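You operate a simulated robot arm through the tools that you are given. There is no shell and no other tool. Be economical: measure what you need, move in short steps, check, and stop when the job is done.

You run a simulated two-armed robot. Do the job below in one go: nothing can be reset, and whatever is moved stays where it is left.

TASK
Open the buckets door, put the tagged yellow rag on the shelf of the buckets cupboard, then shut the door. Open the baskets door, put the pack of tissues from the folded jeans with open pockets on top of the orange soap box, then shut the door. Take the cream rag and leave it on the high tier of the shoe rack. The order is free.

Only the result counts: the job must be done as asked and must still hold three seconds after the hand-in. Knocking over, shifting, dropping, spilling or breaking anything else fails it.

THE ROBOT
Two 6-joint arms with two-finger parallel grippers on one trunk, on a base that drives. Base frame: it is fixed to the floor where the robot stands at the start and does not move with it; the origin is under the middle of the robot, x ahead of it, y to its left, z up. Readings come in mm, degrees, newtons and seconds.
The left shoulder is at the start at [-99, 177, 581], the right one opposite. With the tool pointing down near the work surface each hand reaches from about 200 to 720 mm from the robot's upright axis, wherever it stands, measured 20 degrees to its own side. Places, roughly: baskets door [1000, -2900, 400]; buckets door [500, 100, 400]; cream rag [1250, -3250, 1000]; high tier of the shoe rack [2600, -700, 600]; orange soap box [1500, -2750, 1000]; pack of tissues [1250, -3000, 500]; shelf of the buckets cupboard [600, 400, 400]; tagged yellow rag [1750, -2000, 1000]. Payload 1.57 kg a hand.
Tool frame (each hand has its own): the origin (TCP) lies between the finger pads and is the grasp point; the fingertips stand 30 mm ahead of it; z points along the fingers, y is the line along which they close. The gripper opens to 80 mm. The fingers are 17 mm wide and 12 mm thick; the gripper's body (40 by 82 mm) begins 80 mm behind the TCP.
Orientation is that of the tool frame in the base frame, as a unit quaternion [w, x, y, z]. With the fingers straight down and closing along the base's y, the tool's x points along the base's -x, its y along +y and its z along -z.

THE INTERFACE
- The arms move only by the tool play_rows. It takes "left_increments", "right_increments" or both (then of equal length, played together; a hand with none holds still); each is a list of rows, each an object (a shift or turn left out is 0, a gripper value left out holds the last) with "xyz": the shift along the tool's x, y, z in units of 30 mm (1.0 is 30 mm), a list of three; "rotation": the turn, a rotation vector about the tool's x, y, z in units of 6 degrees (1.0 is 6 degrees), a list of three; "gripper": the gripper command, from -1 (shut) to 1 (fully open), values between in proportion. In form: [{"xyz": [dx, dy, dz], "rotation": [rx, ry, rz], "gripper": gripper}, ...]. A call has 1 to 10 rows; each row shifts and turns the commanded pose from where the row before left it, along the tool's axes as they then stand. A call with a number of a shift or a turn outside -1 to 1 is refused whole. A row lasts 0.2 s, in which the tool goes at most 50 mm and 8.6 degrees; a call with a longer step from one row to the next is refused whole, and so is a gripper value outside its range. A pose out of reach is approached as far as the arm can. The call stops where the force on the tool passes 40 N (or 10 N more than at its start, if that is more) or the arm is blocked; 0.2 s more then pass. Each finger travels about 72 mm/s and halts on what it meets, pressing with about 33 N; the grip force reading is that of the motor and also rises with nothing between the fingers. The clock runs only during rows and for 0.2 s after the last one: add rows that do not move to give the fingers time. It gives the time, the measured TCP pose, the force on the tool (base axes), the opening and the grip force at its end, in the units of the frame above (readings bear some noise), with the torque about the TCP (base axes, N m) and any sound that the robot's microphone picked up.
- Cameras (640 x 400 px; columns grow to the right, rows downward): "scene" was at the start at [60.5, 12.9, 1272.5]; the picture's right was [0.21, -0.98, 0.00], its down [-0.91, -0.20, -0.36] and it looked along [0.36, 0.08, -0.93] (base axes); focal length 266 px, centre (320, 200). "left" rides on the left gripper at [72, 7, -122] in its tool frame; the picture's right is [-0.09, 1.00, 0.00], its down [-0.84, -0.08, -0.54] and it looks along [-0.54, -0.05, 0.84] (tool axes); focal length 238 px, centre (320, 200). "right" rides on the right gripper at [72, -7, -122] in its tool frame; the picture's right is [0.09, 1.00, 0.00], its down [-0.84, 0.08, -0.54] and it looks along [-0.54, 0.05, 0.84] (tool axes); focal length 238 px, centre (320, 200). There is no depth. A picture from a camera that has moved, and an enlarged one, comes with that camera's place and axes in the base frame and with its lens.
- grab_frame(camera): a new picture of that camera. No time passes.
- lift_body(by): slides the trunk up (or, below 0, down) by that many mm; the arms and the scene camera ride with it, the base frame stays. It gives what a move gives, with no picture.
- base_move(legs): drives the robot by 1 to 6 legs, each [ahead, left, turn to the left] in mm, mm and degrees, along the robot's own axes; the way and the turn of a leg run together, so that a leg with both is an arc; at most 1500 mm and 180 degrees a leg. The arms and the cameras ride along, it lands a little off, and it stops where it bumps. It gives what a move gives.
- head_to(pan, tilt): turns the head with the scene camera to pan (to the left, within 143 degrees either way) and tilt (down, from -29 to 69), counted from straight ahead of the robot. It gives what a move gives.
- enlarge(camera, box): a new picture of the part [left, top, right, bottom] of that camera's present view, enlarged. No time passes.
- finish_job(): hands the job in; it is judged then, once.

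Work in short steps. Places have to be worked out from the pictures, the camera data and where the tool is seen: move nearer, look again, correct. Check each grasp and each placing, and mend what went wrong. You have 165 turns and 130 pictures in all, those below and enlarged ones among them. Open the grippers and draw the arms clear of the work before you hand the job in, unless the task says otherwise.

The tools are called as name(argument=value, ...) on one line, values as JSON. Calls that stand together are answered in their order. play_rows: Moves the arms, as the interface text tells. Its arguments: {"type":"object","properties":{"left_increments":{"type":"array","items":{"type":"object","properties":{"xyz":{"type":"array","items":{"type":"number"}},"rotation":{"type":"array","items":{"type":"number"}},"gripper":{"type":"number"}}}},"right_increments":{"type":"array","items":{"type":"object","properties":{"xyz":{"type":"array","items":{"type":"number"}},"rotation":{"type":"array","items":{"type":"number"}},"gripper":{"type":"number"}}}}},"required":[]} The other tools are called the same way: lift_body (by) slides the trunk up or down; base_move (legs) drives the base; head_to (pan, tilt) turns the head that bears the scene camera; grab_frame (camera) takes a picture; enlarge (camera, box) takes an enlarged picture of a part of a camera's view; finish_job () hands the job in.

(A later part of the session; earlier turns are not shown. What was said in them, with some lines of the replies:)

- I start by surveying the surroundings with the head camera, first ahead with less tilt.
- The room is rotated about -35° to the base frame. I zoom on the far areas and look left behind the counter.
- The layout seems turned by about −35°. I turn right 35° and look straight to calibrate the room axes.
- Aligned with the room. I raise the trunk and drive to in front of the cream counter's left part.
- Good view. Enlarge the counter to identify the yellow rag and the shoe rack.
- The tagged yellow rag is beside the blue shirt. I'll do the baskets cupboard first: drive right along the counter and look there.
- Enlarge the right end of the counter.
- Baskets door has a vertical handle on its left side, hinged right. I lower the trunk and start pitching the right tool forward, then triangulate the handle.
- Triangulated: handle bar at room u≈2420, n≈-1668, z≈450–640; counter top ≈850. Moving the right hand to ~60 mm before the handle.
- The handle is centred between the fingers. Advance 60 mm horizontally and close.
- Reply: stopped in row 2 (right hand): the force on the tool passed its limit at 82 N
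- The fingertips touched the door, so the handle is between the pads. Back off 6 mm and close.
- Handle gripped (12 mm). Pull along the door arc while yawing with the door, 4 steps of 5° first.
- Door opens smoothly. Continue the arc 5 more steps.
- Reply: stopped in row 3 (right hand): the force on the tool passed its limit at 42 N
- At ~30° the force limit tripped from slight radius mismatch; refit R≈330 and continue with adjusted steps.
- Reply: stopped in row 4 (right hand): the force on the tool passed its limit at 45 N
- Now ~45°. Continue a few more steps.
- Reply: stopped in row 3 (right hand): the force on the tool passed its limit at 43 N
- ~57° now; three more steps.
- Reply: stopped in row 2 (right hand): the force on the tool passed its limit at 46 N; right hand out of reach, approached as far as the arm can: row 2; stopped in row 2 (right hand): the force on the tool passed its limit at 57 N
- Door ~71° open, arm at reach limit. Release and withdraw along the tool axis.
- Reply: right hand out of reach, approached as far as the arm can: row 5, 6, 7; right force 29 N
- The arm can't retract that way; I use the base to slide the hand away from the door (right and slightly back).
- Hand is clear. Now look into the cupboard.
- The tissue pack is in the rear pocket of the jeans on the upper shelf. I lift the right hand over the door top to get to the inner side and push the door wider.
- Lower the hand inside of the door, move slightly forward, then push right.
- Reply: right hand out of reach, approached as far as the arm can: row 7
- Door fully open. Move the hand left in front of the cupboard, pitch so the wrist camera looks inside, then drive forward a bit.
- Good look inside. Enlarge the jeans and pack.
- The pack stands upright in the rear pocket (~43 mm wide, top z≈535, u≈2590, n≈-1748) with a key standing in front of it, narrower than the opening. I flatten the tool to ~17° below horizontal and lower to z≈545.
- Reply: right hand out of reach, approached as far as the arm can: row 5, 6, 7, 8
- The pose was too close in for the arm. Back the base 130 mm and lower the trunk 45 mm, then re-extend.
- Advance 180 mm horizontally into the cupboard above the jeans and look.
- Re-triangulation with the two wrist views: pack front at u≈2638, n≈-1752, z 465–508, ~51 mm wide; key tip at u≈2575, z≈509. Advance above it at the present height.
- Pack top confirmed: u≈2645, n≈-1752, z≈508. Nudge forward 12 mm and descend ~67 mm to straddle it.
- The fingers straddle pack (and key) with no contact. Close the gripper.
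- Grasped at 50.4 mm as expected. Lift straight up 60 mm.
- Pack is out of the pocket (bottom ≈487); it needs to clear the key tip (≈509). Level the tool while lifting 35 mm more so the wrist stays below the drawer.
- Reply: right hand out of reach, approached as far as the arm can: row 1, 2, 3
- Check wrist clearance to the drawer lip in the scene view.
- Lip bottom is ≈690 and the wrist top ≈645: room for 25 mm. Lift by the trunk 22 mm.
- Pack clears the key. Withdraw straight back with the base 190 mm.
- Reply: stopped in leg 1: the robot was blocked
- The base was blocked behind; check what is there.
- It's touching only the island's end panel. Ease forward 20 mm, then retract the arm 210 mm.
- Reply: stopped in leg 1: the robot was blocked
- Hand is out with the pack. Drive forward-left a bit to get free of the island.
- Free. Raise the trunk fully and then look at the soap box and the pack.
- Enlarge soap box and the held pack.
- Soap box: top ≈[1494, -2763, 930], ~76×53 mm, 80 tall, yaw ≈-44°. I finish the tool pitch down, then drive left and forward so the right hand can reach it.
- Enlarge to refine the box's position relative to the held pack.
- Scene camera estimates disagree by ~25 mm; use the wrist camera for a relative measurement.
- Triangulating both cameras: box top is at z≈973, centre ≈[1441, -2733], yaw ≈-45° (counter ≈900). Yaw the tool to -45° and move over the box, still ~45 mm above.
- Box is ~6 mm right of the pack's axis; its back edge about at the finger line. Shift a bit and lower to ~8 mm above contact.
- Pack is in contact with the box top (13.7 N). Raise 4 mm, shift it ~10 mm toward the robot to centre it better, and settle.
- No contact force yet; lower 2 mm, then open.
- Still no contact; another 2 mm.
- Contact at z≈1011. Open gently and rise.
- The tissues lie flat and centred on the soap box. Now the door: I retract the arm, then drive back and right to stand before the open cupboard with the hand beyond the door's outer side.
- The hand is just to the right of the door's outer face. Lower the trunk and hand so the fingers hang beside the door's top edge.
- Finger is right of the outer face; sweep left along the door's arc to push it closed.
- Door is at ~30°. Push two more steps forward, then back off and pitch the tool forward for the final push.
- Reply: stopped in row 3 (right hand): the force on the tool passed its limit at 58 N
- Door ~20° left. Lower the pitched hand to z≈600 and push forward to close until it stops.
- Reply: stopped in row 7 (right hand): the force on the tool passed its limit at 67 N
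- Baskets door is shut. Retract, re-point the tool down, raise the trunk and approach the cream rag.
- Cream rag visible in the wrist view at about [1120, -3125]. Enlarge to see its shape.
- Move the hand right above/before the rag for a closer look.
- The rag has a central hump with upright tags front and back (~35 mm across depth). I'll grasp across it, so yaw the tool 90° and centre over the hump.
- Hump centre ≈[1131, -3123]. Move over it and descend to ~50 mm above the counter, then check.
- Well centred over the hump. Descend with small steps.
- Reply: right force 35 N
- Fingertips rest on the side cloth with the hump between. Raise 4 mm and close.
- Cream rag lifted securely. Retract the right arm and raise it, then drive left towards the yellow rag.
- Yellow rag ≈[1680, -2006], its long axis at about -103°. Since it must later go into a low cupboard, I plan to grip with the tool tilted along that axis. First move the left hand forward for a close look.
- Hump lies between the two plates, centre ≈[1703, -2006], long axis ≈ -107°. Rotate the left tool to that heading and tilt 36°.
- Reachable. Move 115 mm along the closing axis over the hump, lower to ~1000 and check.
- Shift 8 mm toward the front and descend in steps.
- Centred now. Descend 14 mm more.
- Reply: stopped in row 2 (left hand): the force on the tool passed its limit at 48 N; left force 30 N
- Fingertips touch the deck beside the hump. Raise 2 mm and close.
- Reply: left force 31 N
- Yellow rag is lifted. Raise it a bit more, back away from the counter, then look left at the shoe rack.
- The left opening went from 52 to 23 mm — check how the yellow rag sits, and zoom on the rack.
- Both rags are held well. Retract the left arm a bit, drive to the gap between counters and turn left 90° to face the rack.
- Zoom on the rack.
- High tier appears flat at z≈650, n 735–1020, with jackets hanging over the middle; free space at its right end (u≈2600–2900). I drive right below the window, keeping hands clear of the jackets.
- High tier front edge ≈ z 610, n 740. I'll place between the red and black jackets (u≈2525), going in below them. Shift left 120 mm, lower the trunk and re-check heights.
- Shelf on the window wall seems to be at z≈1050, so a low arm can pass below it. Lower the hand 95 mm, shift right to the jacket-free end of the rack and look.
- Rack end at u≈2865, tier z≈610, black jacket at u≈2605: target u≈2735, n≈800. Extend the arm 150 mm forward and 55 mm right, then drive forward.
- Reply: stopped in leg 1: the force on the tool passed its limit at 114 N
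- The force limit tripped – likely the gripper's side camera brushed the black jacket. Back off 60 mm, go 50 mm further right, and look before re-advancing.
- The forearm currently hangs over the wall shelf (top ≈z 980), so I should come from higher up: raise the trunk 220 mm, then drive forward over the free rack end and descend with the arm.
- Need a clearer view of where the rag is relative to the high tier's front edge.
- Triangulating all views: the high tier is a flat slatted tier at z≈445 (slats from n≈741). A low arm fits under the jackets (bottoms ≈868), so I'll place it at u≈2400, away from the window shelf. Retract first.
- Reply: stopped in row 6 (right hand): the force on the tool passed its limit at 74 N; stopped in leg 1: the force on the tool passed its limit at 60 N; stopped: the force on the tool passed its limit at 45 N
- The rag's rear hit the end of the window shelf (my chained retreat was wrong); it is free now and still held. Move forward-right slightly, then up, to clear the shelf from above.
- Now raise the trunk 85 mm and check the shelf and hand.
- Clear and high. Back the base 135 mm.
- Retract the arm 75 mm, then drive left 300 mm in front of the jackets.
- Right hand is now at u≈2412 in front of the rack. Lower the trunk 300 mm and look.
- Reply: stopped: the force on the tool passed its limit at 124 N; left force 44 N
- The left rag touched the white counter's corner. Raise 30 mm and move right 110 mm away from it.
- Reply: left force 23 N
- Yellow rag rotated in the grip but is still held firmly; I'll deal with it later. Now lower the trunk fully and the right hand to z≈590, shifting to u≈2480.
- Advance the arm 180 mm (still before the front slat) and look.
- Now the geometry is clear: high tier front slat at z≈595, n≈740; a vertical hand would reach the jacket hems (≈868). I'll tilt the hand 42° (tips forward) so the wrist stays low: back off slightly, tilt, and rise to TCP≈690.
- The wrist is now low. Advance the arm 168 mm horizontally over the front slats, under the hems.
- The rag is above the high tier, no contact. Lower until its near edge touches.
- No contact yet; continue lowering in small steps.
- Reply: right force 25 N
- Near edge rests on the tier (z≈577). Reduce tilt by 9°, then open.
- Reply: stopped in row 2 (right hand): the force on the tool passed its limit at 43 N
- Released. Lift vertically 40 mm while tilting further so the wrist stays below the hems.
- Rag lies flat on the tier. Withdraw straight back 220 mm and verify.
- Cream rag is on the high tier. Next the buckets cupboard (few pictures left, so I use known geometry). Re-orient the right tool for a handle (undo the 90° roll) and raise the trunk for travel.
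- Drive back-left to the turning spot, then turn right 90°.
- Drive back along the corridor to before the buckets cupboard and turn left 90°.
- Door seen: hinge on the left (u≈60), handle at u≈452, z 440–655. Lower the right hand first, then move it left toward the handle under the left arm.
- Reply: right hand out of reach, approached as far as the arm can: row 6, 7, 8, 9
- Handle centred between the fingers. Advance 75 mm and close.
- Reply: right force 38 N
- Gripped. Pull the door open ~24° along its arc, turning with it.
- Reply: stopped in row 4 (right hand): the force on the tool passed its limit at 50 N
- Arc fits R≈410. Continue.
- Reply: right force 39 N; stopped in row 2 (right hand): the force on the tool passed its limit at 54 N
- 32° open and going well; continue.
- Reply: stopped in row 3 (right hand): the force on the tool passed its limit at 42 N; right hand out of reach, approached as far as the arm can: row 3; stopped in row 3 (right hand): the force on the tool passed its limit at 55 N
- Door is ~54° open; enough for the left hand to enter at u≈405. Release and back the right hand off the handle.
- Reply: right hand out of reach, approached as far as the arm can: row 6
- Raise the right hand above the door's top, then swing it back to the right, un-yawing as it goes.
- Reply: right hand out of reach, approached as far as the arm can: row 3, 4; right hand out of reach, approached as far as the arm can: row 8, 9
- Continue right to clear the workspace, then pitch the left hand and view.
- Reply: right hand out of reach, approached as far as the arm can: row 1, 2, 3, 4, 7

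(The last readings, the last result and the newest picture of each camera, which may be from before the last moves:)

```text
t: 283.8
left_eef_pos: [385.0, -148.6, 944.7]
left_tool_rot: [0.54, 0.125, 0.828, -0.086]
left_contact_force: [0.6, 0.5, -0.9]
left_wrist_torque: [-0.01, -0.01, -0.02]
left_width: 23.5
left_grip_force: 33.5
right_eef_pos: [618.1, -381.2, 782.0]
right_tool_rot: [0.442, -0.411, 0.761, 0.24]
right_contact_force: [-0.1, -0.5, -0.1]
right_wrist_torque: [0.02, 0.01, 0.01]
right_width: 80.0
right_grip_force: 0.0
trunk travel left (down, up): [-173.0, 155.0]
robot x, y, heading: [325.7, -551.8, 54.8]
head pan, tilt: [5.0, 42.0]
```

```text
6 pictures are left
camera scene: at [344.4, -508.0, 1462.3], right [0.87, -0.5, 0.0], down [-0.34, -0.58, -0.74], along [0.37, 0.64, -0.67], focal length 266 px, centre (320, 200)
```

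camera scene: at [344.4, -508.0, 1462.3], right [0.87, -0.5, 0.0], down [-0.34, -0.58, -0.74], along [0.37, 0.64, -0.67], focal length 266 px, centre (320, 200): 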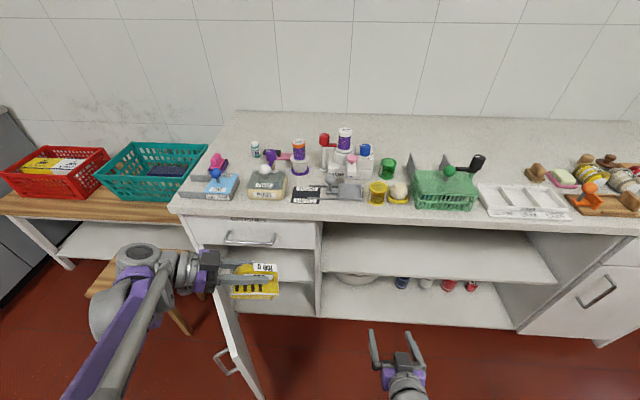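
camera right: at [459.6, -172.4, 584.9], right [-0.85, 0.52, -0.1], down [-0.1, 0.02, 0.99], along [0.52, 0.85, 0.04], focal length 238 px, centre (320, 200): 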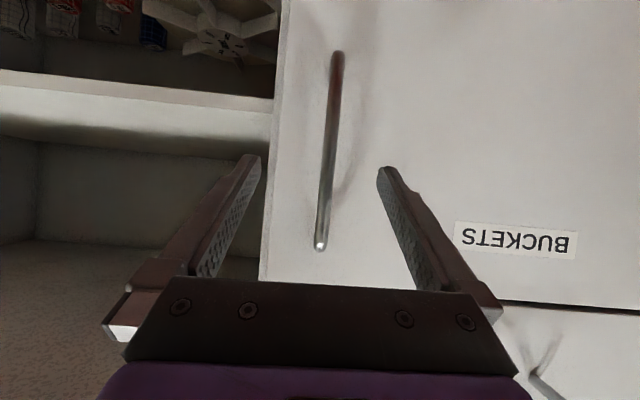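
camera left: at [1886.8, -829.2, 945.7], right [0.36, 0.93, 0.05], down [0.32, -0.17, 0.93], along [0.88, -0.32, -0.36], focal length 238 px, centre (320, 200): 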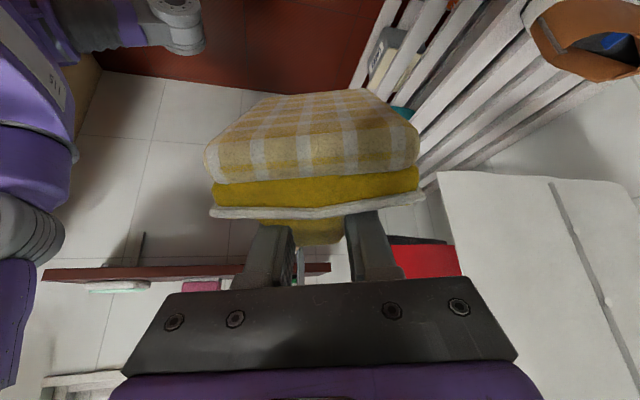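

Check rag attitude with the left camera.

grab_frame(camera="left")

enlarge(camera="scene", box=[180, 210, 340, 330])

```text
5 pictures are left
camera left: at [253.5, -101.3, 927.7], right [0.33, 0.94, 0.08], down [-0.17, -0.02, 0.98], along [0.93, -0.34, 0.16], focal length 238 px, centre (320, 200)
```

left: 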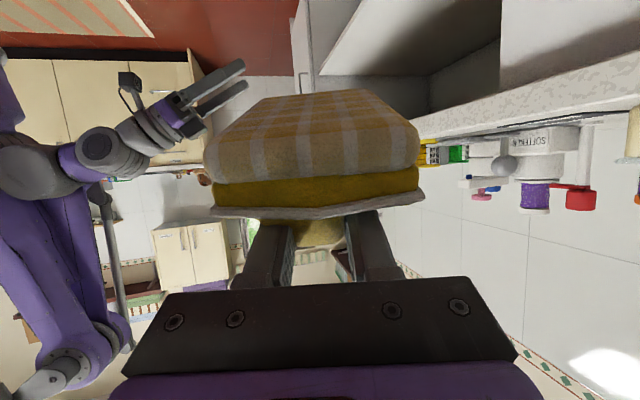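

```text
3.33 times, centred on (260, 270) of scene
camera zoom: at [344.4, -508.0, 1462.3], right [0.87, -0.5, 0.0], down [-0.34, -0.58, -0.74], along [0.37, 0.64, -0.67], focal length 886 px, centre (520, -33)
```

zoom: 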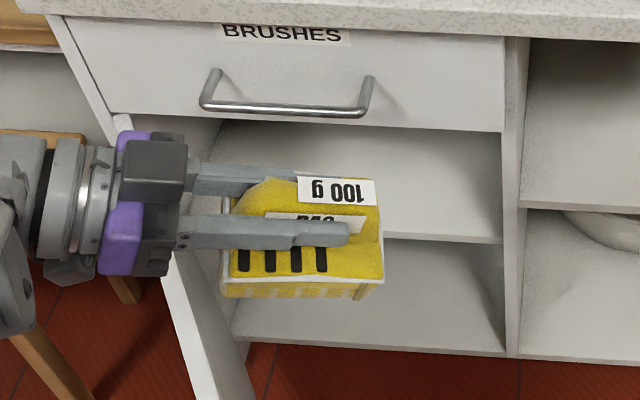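

Rag is flat now with the tool ~24° below horizontal, but pointing sideways. Yaw the left hand 72° to point into the cupboard, then move 130 mm forward.

play_rows(left_increments=[{"rotation": [-0.914, 0, -0.407]}, {"rotation": [-0.914, 0, -0.407]}, {"rotation": [-0.914, 0, -0.407]}, {"rotation": [-0.914, 0, -0.407]}, {"rotation": [-0.914, 0, -0.407]}, {"rotation": [-0.914, 0, -0.407]}, {"rotation": [-0.914, 0, -0.407]}, {"rotation": [-0.914, 0, -0.407]}, {"rotation": [-0.914, 0, -0.407]}, {"rotation": [-0.914, 0, -0.407]}])

play_rows(left_increments=[{"rotation": [-0.914, 0, -0.407]}, {"rotation": [-0.914, 0, -0.407]}, {"xyz": [-0.4, 0, 0.9]}, {"xyz": [-0.4, 0, 0.9]}, {"xyz": [-0.4, 0, 0.9]}, {"xyz": [-0.4, 0, 0.9]}])

```text
t: 286.0
left_eef_pos: [385.7, -149.0, 944.8]
left_tool_rot: [0.506, -0.309, 0.781, 0.196]
left_contact_force: [0.4, -0.4, -1.6]
left_wrist_torque: [-0.01, -0.01, -0.02]
left_width: 23.6
left_grip_force: 33.0
right_eef_pos: [617.5, -379.9, 782.6]
right_tool_rot: [0.443, -0.41, 0.76, 0.24]
right_contact_force: [0.2, 0.0, -0.3]
right_wrist_torque: [0.02, -0.01, 0.03]
right_width: 80.0
right_grip_force: 0.0
trunk travel left (down, up): [-173.0, 155.0]
robot x, y, heading: [323.4, -553.5, 54.8]
head pan, tilt: [5.0, 42.0]
```

```text
t: 287.4
left_eef_pos: [454.1, -51.9, 943.6]
left_tool_rot: [0.484, -0.387, 0.745, 0.247]
left_contact_force: [0.5, -0.3, -1.0]
left_wrist_torque: [-0.01, -0.02, 0.0]
left_width: 23.5
left_grip_force: 33.3
right_eef_pos: [617.4, -379.2, 782.6]
right_tool_rot: [0.442, -0.411, 0.76, 0.241]
right_contact_force: [-0.3, -0.1, -0.5]
right_wrist_torque: [-0.02, 0.02, 0.0]
right_width: 80.0
right_grip_force: 0.1
trunk travel left (down, up): [-173.0, 155.0]
robot x, y, heading: [326.6, -554.9, 55.3]
head pan, tilt: [5.0, 42.0]
```

Aligned. Lower the trunk 165 mm, then the left hand to z≈530.

lift_body(by=-165)

play_rows(left_increments=[{"xyz": [0.847, 0, 0.377]}, {"xyz": [0.847, 0, 0.377]}, {"xyz": [0.847, 0, 0.377]}, {"xyz": [0.847, 0, 0.377]}, {"xyz": [0.847, 0, 0.377]}, {"xyz": [0.847, 0, 0.377]}, {"xyz": [0.847, 0, 0.377]}, {"xyz": [0.847, 0, 0.377]}, {"xyz": [0.7, 0, 0.31]}])

grab_frame(camera="scene")

```text
t: 289.2
left_eef_pos: [452.9, -53.2, 779.7]
left_tool_rot: [0.482, -0.388, 0.745, 0.247]
left_contact_force: [0.2, 0.4, -1.2]
left_wrist_torque: [-0.02, 0.0, 0.0]
left_width: 23.7
left_grip_force: 32.4
right_eef_pos: [623.6, -367.1, 620.0]
right_tool_rot: [0.443, -0.41, 0.76, 0.24]
right_contact_force: [-0.4, -0.2, -0.1]
right_wrist_torque: [0.03, 0.0, 0.01]
right_width: 79.8
right_grip_force: 0.0
trunk travel left (down, up): [-8.0, 320.0]
robot x, y, heading: [323.8, -552.2, 54.8]
head pan, tilt: [5.0, 42.0]
```

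```text
t: 291.2
left_eef_pos: [453.5, -55.8, 532.9]
left_tool_rot: [0.484, -0.387, 0.745, 0.247]
left_contact_force: [0.2, 0.3, -1.2]
left_wrist_torque: [0.0, -0.04, 0.01]
left_width: 23.6
left_grip_force: 33.0
right_eef_pos: [624.8, -367.9, 618.8]
right_tool_rot: [0.442, -0.411, 0.76, 0.241]
right_contact_force: [0.3, -0.2, -0.5]
right_wrist_torque: [0.02, 0.01, 0.01]
right_width: 79.9
right_grip_force: 0.0
trunk travel left (down, up): [-8.0, 320.0]
robot x, y, heading: [324.4, -550.6, 54.8]
head pan, tilt: [5.0, 42.0]
```

```text
3 pictures are left
camera scene: at [370.5, -471.2, 1292.0], right [0.87, -0.5, 0.0], down [-0.34, -0.58, -0.74], along [0.37, 0.64, -0.67], focal length 266 px, centre (320, 200)
```

scene: 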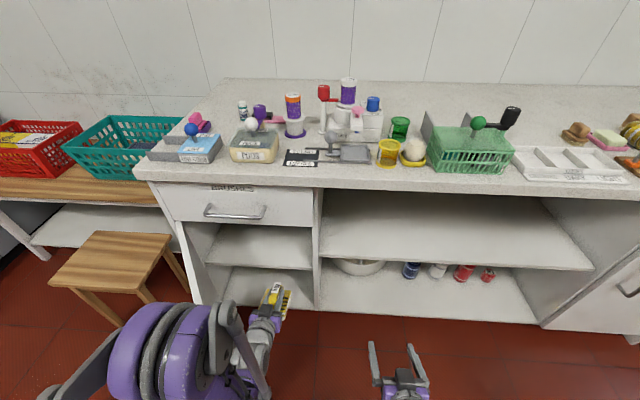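

Shelf at z≈440, opening up to ≈683. Insert straight forward 270 mm at z≈533.

play_rows(left_increments=[{"xyz": [-0.407, 0, 0.914]}, {"xyz": [-0.407, 0, 0.914]}, {"xyz": [-0.407, 0, 0.914]}, {"xyz": [-0.407, 0, 0.914]}, {"xyz": [-0.407, 0, 0.914]}, {"xyz": [-0.407, 0, 0.914]}, {"xyz": [-0.407, 0, 0.914]}, {"xyz": [-0.407, 0, 0.914]}, {"xyz": [-0.407, 0, 0.914]}])

```text
t: 293.2
left_eef_pos: [609.1, 166.7, 532.8]
left_tool_rot: [0.483, -0.388, 0.745, 0.248]
left_contact_force: [-0.2, 0.3, -0.9]
left_wrist_torque: [0.03, -0.01, 0.0]
left_width: 23.3
left_grip_force: 32.7
right_eef_pos: [623.9, -367.7, 620.2]
right_tool_rot: [0.443, -0.409, 0.76, 0.24]
right_contact_force: [-0.9, -0.9, 0.8]
right_wrist_torque: [0.02, -0.01, -0.02]
right_width: 80.0
right_grip_force: 0.0
trunk travel left (down, up): [-8.0, 320.0]
robot x, y, heading: [322.4, -548.9, 54.9]
head pan, tilt: [5.0, 42.0]
```

Inside, no contact. Lower until the rag touches the shelf.

play_rows(left_increments=[{"xyz": [0.46, 0, 0.2]}, {"xyz": [0.3, 0, 0.135]}, {"xyz": [0.2, 0, 0.09]}, {"xyz": [0.2, 0, 0.09]}, {"xyz": [0.2, 0, 0.09]}])

```text
t: 294.4
left_eef_pos: [609.9, 165.5, 488.8]
left_tool_rot: [0.482, -0.388, 0.745, 0.248]
left_contact_force: [0.0, 0.7, -1.5]
left_wrist_torque: [0.0, -0.04, 0.0]
left_width: 23.7
left_grip_force: 32.9
right_eef_pos: [623.8, -368.2, 619.0]
right_tool_rot: [0.443, -0.41, 0.76, 0.241]
right_contact_force: [0.9, 0.0, 0.0]
right_wrist_torque: [-0.01, -0.01, -0.02]
right_width: 80.0
right_grip_force: 0.2
trunk travel left (down, up): [-8.0, 320.0]
robot x, y, heading: [321.6, -551.6, 54.9]
head pan, tilt: [5.0, 42.0]
```

play_rows(left_increments=[{"xyz": [0.18, 0, 0.08]}, {"xyz": [0.18, 0, 0.08]}, {"xyz": [0.12, 0, 0.055]}])

```text
t: 295.2
left_eef_pos: [608.5, 163.7, 477.1]
left_tool_rot: [0.486, -0.387, 0.743, 0.25]
left_contact_force: [-4.4, -6.7, 37.8]
left_wrist_torque: [0.73, -0.35, 0.06]
left_width: 23.7
left_grip_force: 32.8
right_eef_pos: [623.0, -370.4, 620.3]
right_tool_rot: [0.444, -0.41, 0.759, 0.242]
right_contact_force: [-0.7, 0.8, 1.3]
right_wrist_torque: [-0.02, 0.01, 0.0]
right_width: 80.1
right_grip_force: 0.0
trunk travel left (down, up): [-8.0, 320.0]
robot x, y, heading: [321.1, -554.5, 54.8]
head pan, tilt: [5.0, 42.0]
```

The rag rests on the shelf (38 N). Ease up 3 mm, open, and withdraw along the tool axis.

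play_rows(left_increments=[{"xyz": [-0.09, 0, -0.04]}, {"gripper": 0}, {"gripper": 0.6}, {"gripper": 1}, {"gripper": 1}, {"xyz": [-0.3, 0, -0.5]}, {"xyz": [0, 0, -0.8]}, {"xyz": [0, 0, -0.8]}])

grab_frame(camera="left")

```text
t: 297.1
left_eef_pos: [578.0, 121.5, 510.1]
left_tool_rot: [0.483, -0.387, 0.745, 0.248]
left_contact_force: [0.3, -1.0, 0.6]
left_wrist_torque: [0.03, 0.0, -0.01]
left_width: 80.0
left_grip_force: 0.0
right_eef_pos: [623.7, -367.8, 619.1]
right_tool_rot: [0.443, -0.41, 0.76, 0.24]
right_contact_force: [0.2, 0.1, -0.9]
right_wrist_torque: [0.0, 0.0, 0.0]
right_width: 80.1
right_grip_force: 0.1
trunk travel left (down, up): [-8.0, 320.0]
robot x, y, heading: [321.0, -548.8, 54.9]
head pan, tilt: [5.0, 42.0]
```

```text
2 pictures are left
camera left: at [492.1, 10.4, 493.9], right [-0.79, 0.61, 0.08], down [-0.03, -0.16, 0.99], along [0.61, 0.78, 0.15], focal length 238 px, centre (320, 200)
```

left: 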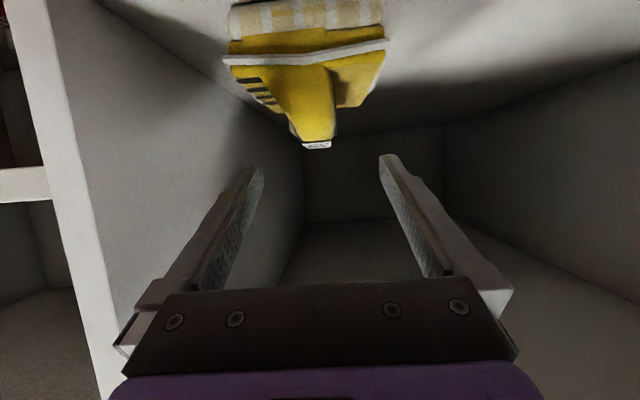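

Rag is on the shelf but its near edge is only ~20 mm inside the door plane. Re-grip it the same way and shift it ~40 mm deeper.

play_rows(left_increments=[{"xyz": [0, 0, 0.8]}, {"xyz": [0, 0, 0.8]}, {"xyz": [0.3, 0, 0.5]}, {"gripper": -1}, {"gripper": -1}, {"gripper": -1}, {"gripper": -1}])

play_rows(left_increments=[{"xyz": [-0.3, 0, -0.13]}, {"xyz": [-0.27, 0, 0.61]}, {"xyz": [-0.27, 0, 0.61]}])

```text
t: 298.6
left_eef_pos: [610.2, 165.4, 475.0]
left_tool_rot: [0.483, -0.388, 0.746, 0.247]
left_contact_force: [-0.9, 0.3, 0.1]
left_wrist_torque: [0.03, 0.02, 0.02]
left_width: 23.4
left_grip_force: 32.9
right_eef_pos: [624.3, -367.2, 619.6]
right_tool_rot: [0.443, -0.41, 0.76, 0.241]
right_contact_force: [-0.7, -0.2, 0.3]
right_wrist_torque: [-0.03, 0.0, -0.01]
right_width: 79.8
right_grip_force: 0.0
trunk travel left (down, up): [-8.0, 320.0]
robot x, y, heading: [324.1, -549.5, 54.9]
head pan, tilt: [5.0, 42.0]
```

```text
t: 299.4
left_eef_pos: [633.3, 198.0, 485.7]
left_tool_rot: [0.483, -0.387, 0.745, 0.247]
left_contact_force: [0.0, -0.7, -2.1]
left_wrist_torque: [-0.01, -0.02, -0.03]
left_width: 23.5
left_grip_force: 33.5
right_eef_pos: [623.8, -367.6, 619.4]
right_tool_rot: [0.443, -0.41, 0.76, 0.241]
right_contact_force: [-0.5, 0.4, 0.3]
right_wrist_torque: [-0.02, -0.02, -0.01]
right_width: 80.0
right_grip_force: 0.0
trunk travel left (down, up): [-8.0, 320.0]
robot x, y, heading: [325.8, -549.1, 54.8]
head pan, tilt: [5.0, 42.0]
```

Gripped and moved 40 mm deeper. Lower, open, withdraw out of the cupboard.

play_rows(left_increments=[{"xyz": [0.22, 0, 0.1]}, {"xyz": [0.08, 0, 0.035]}, {"gripper": 0}, {"gripper": 0.6}, {"gripper": 1}, {"gripper": 1}, {"xyz": [-0.3, 0, -0.5]}, {"xyz": [0, 0, -0.8]}, {"xyz": [0, 0, -0.8]}])

play_rows(left_increments=[{"xyz": [0.407, 0, -0.914]}, {"xyz": [0.407, 0, -0.914]}, {"xyz": [0.407, 0, -0.914]}, {"xyz": [0.407, 0, -0.914]}, {"xyz": [0.407, 0, -0.914]}, {"xyz": [0.407, 0, -0.914]}, {"xyz": [0.407, 0, -0.914]}, {"xyz": [0.407, 0, -0.914]}])

```text
t: 301.4
left_eef_pos: [601.4, 155.2, 509.2]
left_tool_rot: [0.483, -0.388, 0.746, 0.247]
left_contact_force: [-0.8, -0.4, 0.5]
left_wrist_torque: [-0.01, -0.04, -0.02]
left_width: 80.1
left_grip_force: 0.1
right_eef_pos: [624.6, -367.5, 620.2]
right_tool_rot: [0.442, -0.41, 0.761, 0.24]
right_contact_force: [-1.0, 0.4, 0.5]
right_wrist_torque: [0.03, 0.03, 0.02]
right_width: 80.0
right_grip_force: 0.1
trunk travel left (down, up): [-8.0, 320.0]
robot x, y, heading: [323.6, -551.1, 55.0]
head pan, tilt: [5.0, 42.0]
```

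```text
t: 303.2
left_eef_pos: [465.1, -40.7, 511.3]
left_tool_rot: [0.482, -0.388, 0.746, 0.247]
left_contact_force: [-0.6, 0.1, -0.2]
left_wrist_torque: [0.01, 0.01, -0.01]
left_width: 80.2
left_grip_force: 0.1
right_eef_pos: [624.2, -368.4, 619.5]
right_tool_rot: [0.442, -0.41, 0.761, 0.24]
right_contact_force: [-0.6, 0.5, 0.5]
right_wrist_torque: [-0.02, -0.04, -0.01]
right_width: 79.9
right_grip_force: 0.0
trunk travel left (down, up): [-8.0, 320.0]
robot x, y, heading: [324.4, -552.0, 54.8]
head pan, tilt: [5.0, 42.0]
```

Out of the cupboard. Now close the door: raise the left hand over the door top, move to its outer side (u≈200), then lower.

play_rows(left_increments=[{"xyz": [-0.95, 0, -0.423], "gripper": -1}, {"xyz": [-0.95, 0, -0.423]}, {"xyz": [-0.95, 0, -0.423]}, {"xyz": [-0.95, 0, -0.423]}, {"xyz": [-0.95, 0, -0.423]}, {"xyz": [-0.95, 0, -0.423]}, {"xyz": [-0.95, 0, -0.423]}])

play_rows(left_increments=[{"xyz": [0.244, 0.85, -0.548]}, {"xyz": [0.244, 0.85, -0.548]}, {"xyz": [0.244, 0.85, -0.548]}, {"xyz": [0.244, 0.85, -0.548]}, {"xyz": [0.244, 0.85, -0.548]}, {"xyz": [0.244, 0.85, -0.548]}, {"xyz": [0.244, 0.85, -0.548]}, {"xyz": [0.244, 0.85, -0.548]}])

```text
t: 304.9
left_eef_pos: [462.6, -40.0, 728.9]
left_tool_rot: [0.483, -0.387, 0.745, 0.247]
left_contact_force: [0.0, 0.9, 0.9]
left_wrist_torque: [0.02, -0.01, 0.02]
left_width: 0.0
left_grip_force: 21.2
right_eef_pos: [624.7, -366.8, 618.3]
right_tool_rot: [0.443, -0.41, 0.76, 0.24]
right_contact_force: [-0.6, 0.1, 0.5]
right_wrist_torque: [-0.01, -0.04, 0.01]
right_width: 80.3
right_grip_force: 0.1
trunk travel left (down, up): [-8.0, 320.0]
robot x, y, heading: [323.1, -551.6, 54.9]
head pan, tilt: [5.0, 42.0]
```

```text
t: 306.6
left_eef_pos: [214.8, -40.3, 728.5]
left_tool_rot: [0.483, -0.388, 0.745, 0.247]
left_contact_force: [0.7, -0.4, -0.4]
left_wrist_torque: [-0.03, -0.04, 0.0]
left_width: 0.0
left_grip_force: 21.0
right_eef_pos: [623.3, -366.9, 618.5]
right_tool_rot: [0.443, -0.41, 0.76, 0.24]
right_contact_force: [-0.4, 0.3, 0.4]
right_wrist_torque: [0.02, 0.01, -0.03]
right_width: 80.3
right_grip_force: 0.0
trunk travel left (down, up): [-8.0, 320.0]
robot x, y, heading: [322.7, -551.7, 55.0]
head pan, tilt: [5.0, 42.0]
```

Lower outside the door and push forward to close it.

play_rows(left_increments=[{"xyz": [0.914, 0, 0.407]}, {"xyz": [0.914, 0, 0.407]}, {"xyz": [0.914, 0, 0.407]}, {"xyz": [0.914, 0, 0.407]}])

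play_rows(left_increments=[{"xyz": [-0.38, 0, 0.85]}, {"xyz": [-0.38, 0, 0.85]}, {"xyz": [-0.38, 0, 0.85]}, {"xyz": [-0.38, 0, 0.85]}, {"xyz": [-0.38, 0, 0.85]}, {"xyz": [-0.38, 0, 0.85]}, {"xyz": [-0.38, 0, 0.85]}, {"xyz": [-0.38, 0, 0.85]}])

```text
t: 307.6
left_eef_pos: [214.2, -40.6, 607.4]
left_tool_rot: [0.483, -0.388, 0.745, 0.247]
left_contact_force: [1.2, -0.1, -0.5]
left_wrist_torque: [0.0, -0.04, 0.0]
left_width: 0.0
left_grip_force: 21.5
right_eef_pos: [624.2, -366.5, 618.7]
right_tool_rot: [0.442, -0.41, 0.76, 0.241]
right_contact_force: [-0.2, -0.4, 0.3]
right_wrist_torque: [0.0, -0.01, 0.0]
right_width: 80.1
right_grip_force: 0.1
trunk travel left (down, up): [-8.0, 320.0]
robot x, y, heading: [325.9, -554.6, 54.8]
head pan, tilt: [5.0, 42.0]
```

```text
t: 309.4
left_eef_pos: [342.7, 141.6, 608.1]
left_tool_rot: [0.483, -0.387, 0.745, 0.247]
left_contact_force: [-1.1, -0.4, 0.5]
left_wrist_torque: [-0.01, 0.0, -0.02]
left_width: 0.0
left_grip_force: 21.7
right_eef_pos: [624.2, -366.7, 618.9]
right_tool_rot: [0.442, -0.41, 0.76, 0.241]
right_contact_force: [0.2, 0.6, -0.1]
right_wrist_torque: [-0.02, -0.01, -0.01]
right_width: 80.2
right_grip_force: 0.1
trunk travel left (down, up): [-8.0, 320.0]
robot x, y, heading: [324.6, -552.3, 54.6]
head pan, tilt: [5.0, 42.0]
```

Continue pushing until it stops.

play_rows(left_increments=[{"xyz": [-0.2, 0, 0.45]}, {"xyz": [-0.2, 0, 0.45]}, {"xyz": [-0.2, 0, 0.45]}, {"xyz": [-0.2, 0, 0.45]}])

grab_frame(camera="scene")

```text
t: 310.0
left_eef_pos: [351.7, 155.5, 607.7]
left_tool_rot: [0.482, -0.387, 0.747, 0.246]
left_contact_force: [-4.6, -8.5, 2.3]
left_wrist_torque: [-0.01, -0.07, -0.03]
left_width: 0.1
left_grip_force: 21.5
right_eef_pos: [623.7, -367.0, 618.7]
right_tool_rot: [0.443, -0.411, 0.76, 0.241]
right_contact_force: [0.2, -0.1, 0.6]
right_wrist_torque: [-0.01, 0.03, -0.02]
right_width: 79.9
right_grip_force: 0.0
trunk travel left (down, up): [-8.0, 320.0]
robot x, y, heading: [321.2, -553.6, 55.2]
head pan, tilt: [5.0, 42.0]
stopped in row 2 (left hand): the force on the tool passed its limit at 60 N (the readings are from after the stop); the commanded pose is now the measured one
```

```text
1 pictures are left
camera scene: at [370.2, -472.4, 1292.1], right [0.87, -0.5, 0.0], down [-0.33, -0.58, -0.74], along [0.37, 0.64, -0.67], focal length 266 px, centre (320, 200)
```

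scene: 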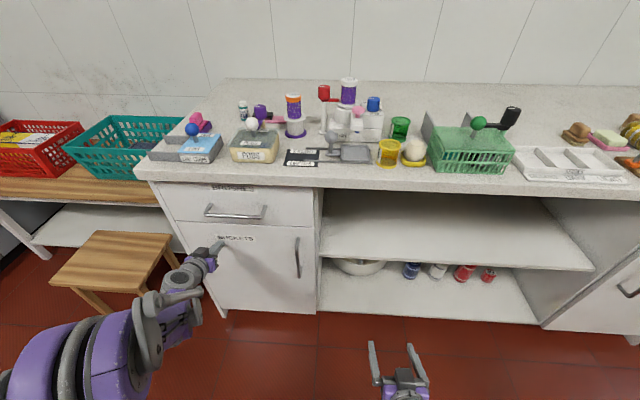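

Door appears shut. Back off and press once nearer the handle side to be sure it is fully closed.

play_rows(left_increments=[{"xyz": [0.407, 0, -0.914]}, {"xyz": [0, -1, 0]}, {"xyz": [0, -1, 0]}, {"xyz": [0, -1, 0]}, {"xyz": [0, -1, 0]}, {"xyz": [0, -1, 0]}, {"xyz": [0, -1, 0]}])

play_rows(left_increments=[{"xyz": [-0.25, 0, 0.57]}, {"xyz": [-0.25, 0, 0.57]}, {"xyz": [-0.25, 0, 0.57]}, {"xyz": [-0.25, 0, 0.57]}])

```text
t: 311.6
left_eef_pos: [482.1, 29.2, 607.8]
left_tool_rot: [0.481, -0.388, 0.747, 0.247]
left_contact_force: [-0.2, 0.4, -0.1]
left_wrist_torque: [0.0, -0.03, 0.05]
left_width: 0.0
left_grip_force: 21.8
right_eef_pos: [624.3, -367.3, 618.9]
right_tool_rot: [0.442, -0.411, 0.76, 0.241]
right_contact_force: [-0.4, -0.5, 0.5]
right_wrist_torque: [-0.01, 0.0, 0.0]
right_width: 80.1
right_grip_force: 0.0
trunk travel left (down, up): [-8.0, 320.0]
robot x, y, heading: [323.5, -556.1, 55.2]
head pan, tilt: [5.0, 42.0]
```

```text
t: 312.3
left_eef_pos: [502.1, 55.4, 606.8]
left_tool_rot: [0.48, -0.387, 0.748, 0.245]
left_contact_force: [-6.6, -8.7, 3.1]
left_wrist_torque: [0.05, -0.03, 0.02]
left_width: 0.0
left_grip_force: 21.9
right_eef_pos: [624.4, -366.8, 618.7]
right_tool_rot: [0.442, -0.412, 0.759, 0.242]
right_contact_force: [-0.3, 0.9, -0.3]
right_wrist_torque: [0.02, 0.01, -0.04]
right_width: 80.2
right_grip_force: 0.0
trunk travel left (down, up): [-8.0, 320.0]
robot x, y, heading: [323.4, -551.2, 55.3]
head pan, tilt: [5.0, 42.0]
stopped in row 3 (left hand): the force on the tool passed its limit at 61 N (the readings are from after the stop); the commanded pose is now the measured one
```

Contact at the same plane → door fully shut. Retract both arms, open the grippers, and back the base off.

play_rows(left_increments=[{"xyz": [0.407, 0, -0.914]}, {"xyz": [0.407, 0, -0.914]}, {"xyz": [0.407, 0, -0.914]}, {"xyz": [0.407, 0, -0.914], "gripper": 1}, {"gripper": 1}, {"gripper": 1}, {"gripper": 1}])

base_move(legs=[[-60, 0, 0]])

grab_frame(camera="scene")

```text
t: 313.9
left_eef_pos: [432.2, -41.6, 608.5]
left_tool_rot: [0.479, -0.388, 0.748, 0.246]
left_contact_force: [0.0, 0.0, -0.2]
left_wrist_torque: [-0.03, -0.01, -0.03]
left_width: 80.2
left_grip_force: 0.1
right_eef_pos: [623.4, -366.9, 619.0]
right_tool_rot: [0.443, -0.41, 0.76, 0.241]
right_contact_force: [-0.2, -0.7, 0.9]
right_wrist_torque: [0.03, -0.01, -0.01]
right_width: 80.1
right_grip_force: 0.1
trunk travel left (down, up): [-8.0, 320.0]
robot x, y, heading: [322.9, -552.9, 55.3]
head pan, tilt: [5.0, 42.0]
```

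```text
t: 314.9
left_eef_pos: [398.1, -90.9, 607.3]
left_tool_rot: [0.479, -0.388, 0.748, 0.245]
left_contact_force: [0.1, -0.2, -0.6]
left_wrist_torque: [0.02, -0.01, 0.0]
left_width: 80.0
left_grip_force: 0.0
right_eef_pos: [588.9, -417.3, 619.3]
right_tool_rot: [0.443, -0.41, 0.76, 0.241]
right_contact_force: [-0.3, -0.8, 0.7]
right_wrist_torque: [-0.01, 0.02, -0.02]
right_width: 80.0
right_grip_force: 0.0
trunk travel left (down, up): [-8.0, 320.0]
robot x, y, heading: [290.2, -600.8, 55.2]
head pan, tilt: [5.0, 42.0]
```

```text
0 pictures are left
camera scene: at [335.2, -521.6, 1292.1], right [0.87, -0.5, 0.0], down [-0.33, -0.58, -0.74], along [0.37, 0.64, -0.67], focal length 266 px, centre (320, 200)
```

scene: 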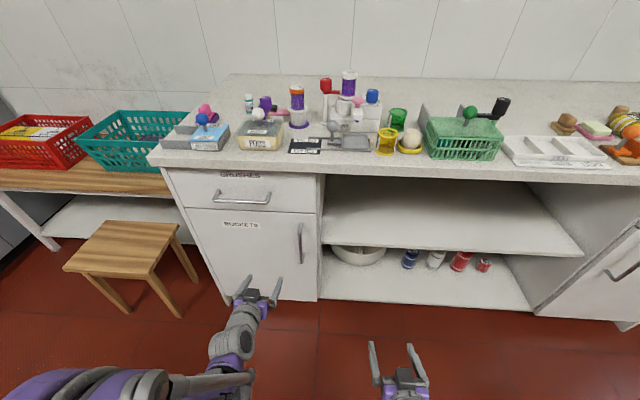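

The last picture shows the buckets door shut and both hands empty, open and clear, so I hand in.

finish_job()

```text
The job is handed in.
```

I handed the job in with all three placements made and both doors shut, but a few bumps on the way could count against it.

- **Tissues:** the pack from the jeans pocket lies flat on the orange soap box, and the baskets door is shut.
- **Cream rag:** it lies flat on the high tier of the shoe rack.
- **Yellow rag:** it is on the shelf of the buckets cupboard, and the door is shut. I moved it about 40 mm deeper with no picture afterwards, so its final spot rests on the arm readings.

**Contacts:**
- The base backed into the end of the green island.
- The right hand hit something near the black jacket; I think it was the gripper's camera.
- The cream rag hit the end of the window shelf.
- The yellow rag was pressed down near the corner of the white counter and turned in the grip.

Later pictures showed the jackets and the wiper on the window shelf in place. I did not look again at the green item by that counter corner, and no pictures were left at the end to check it.
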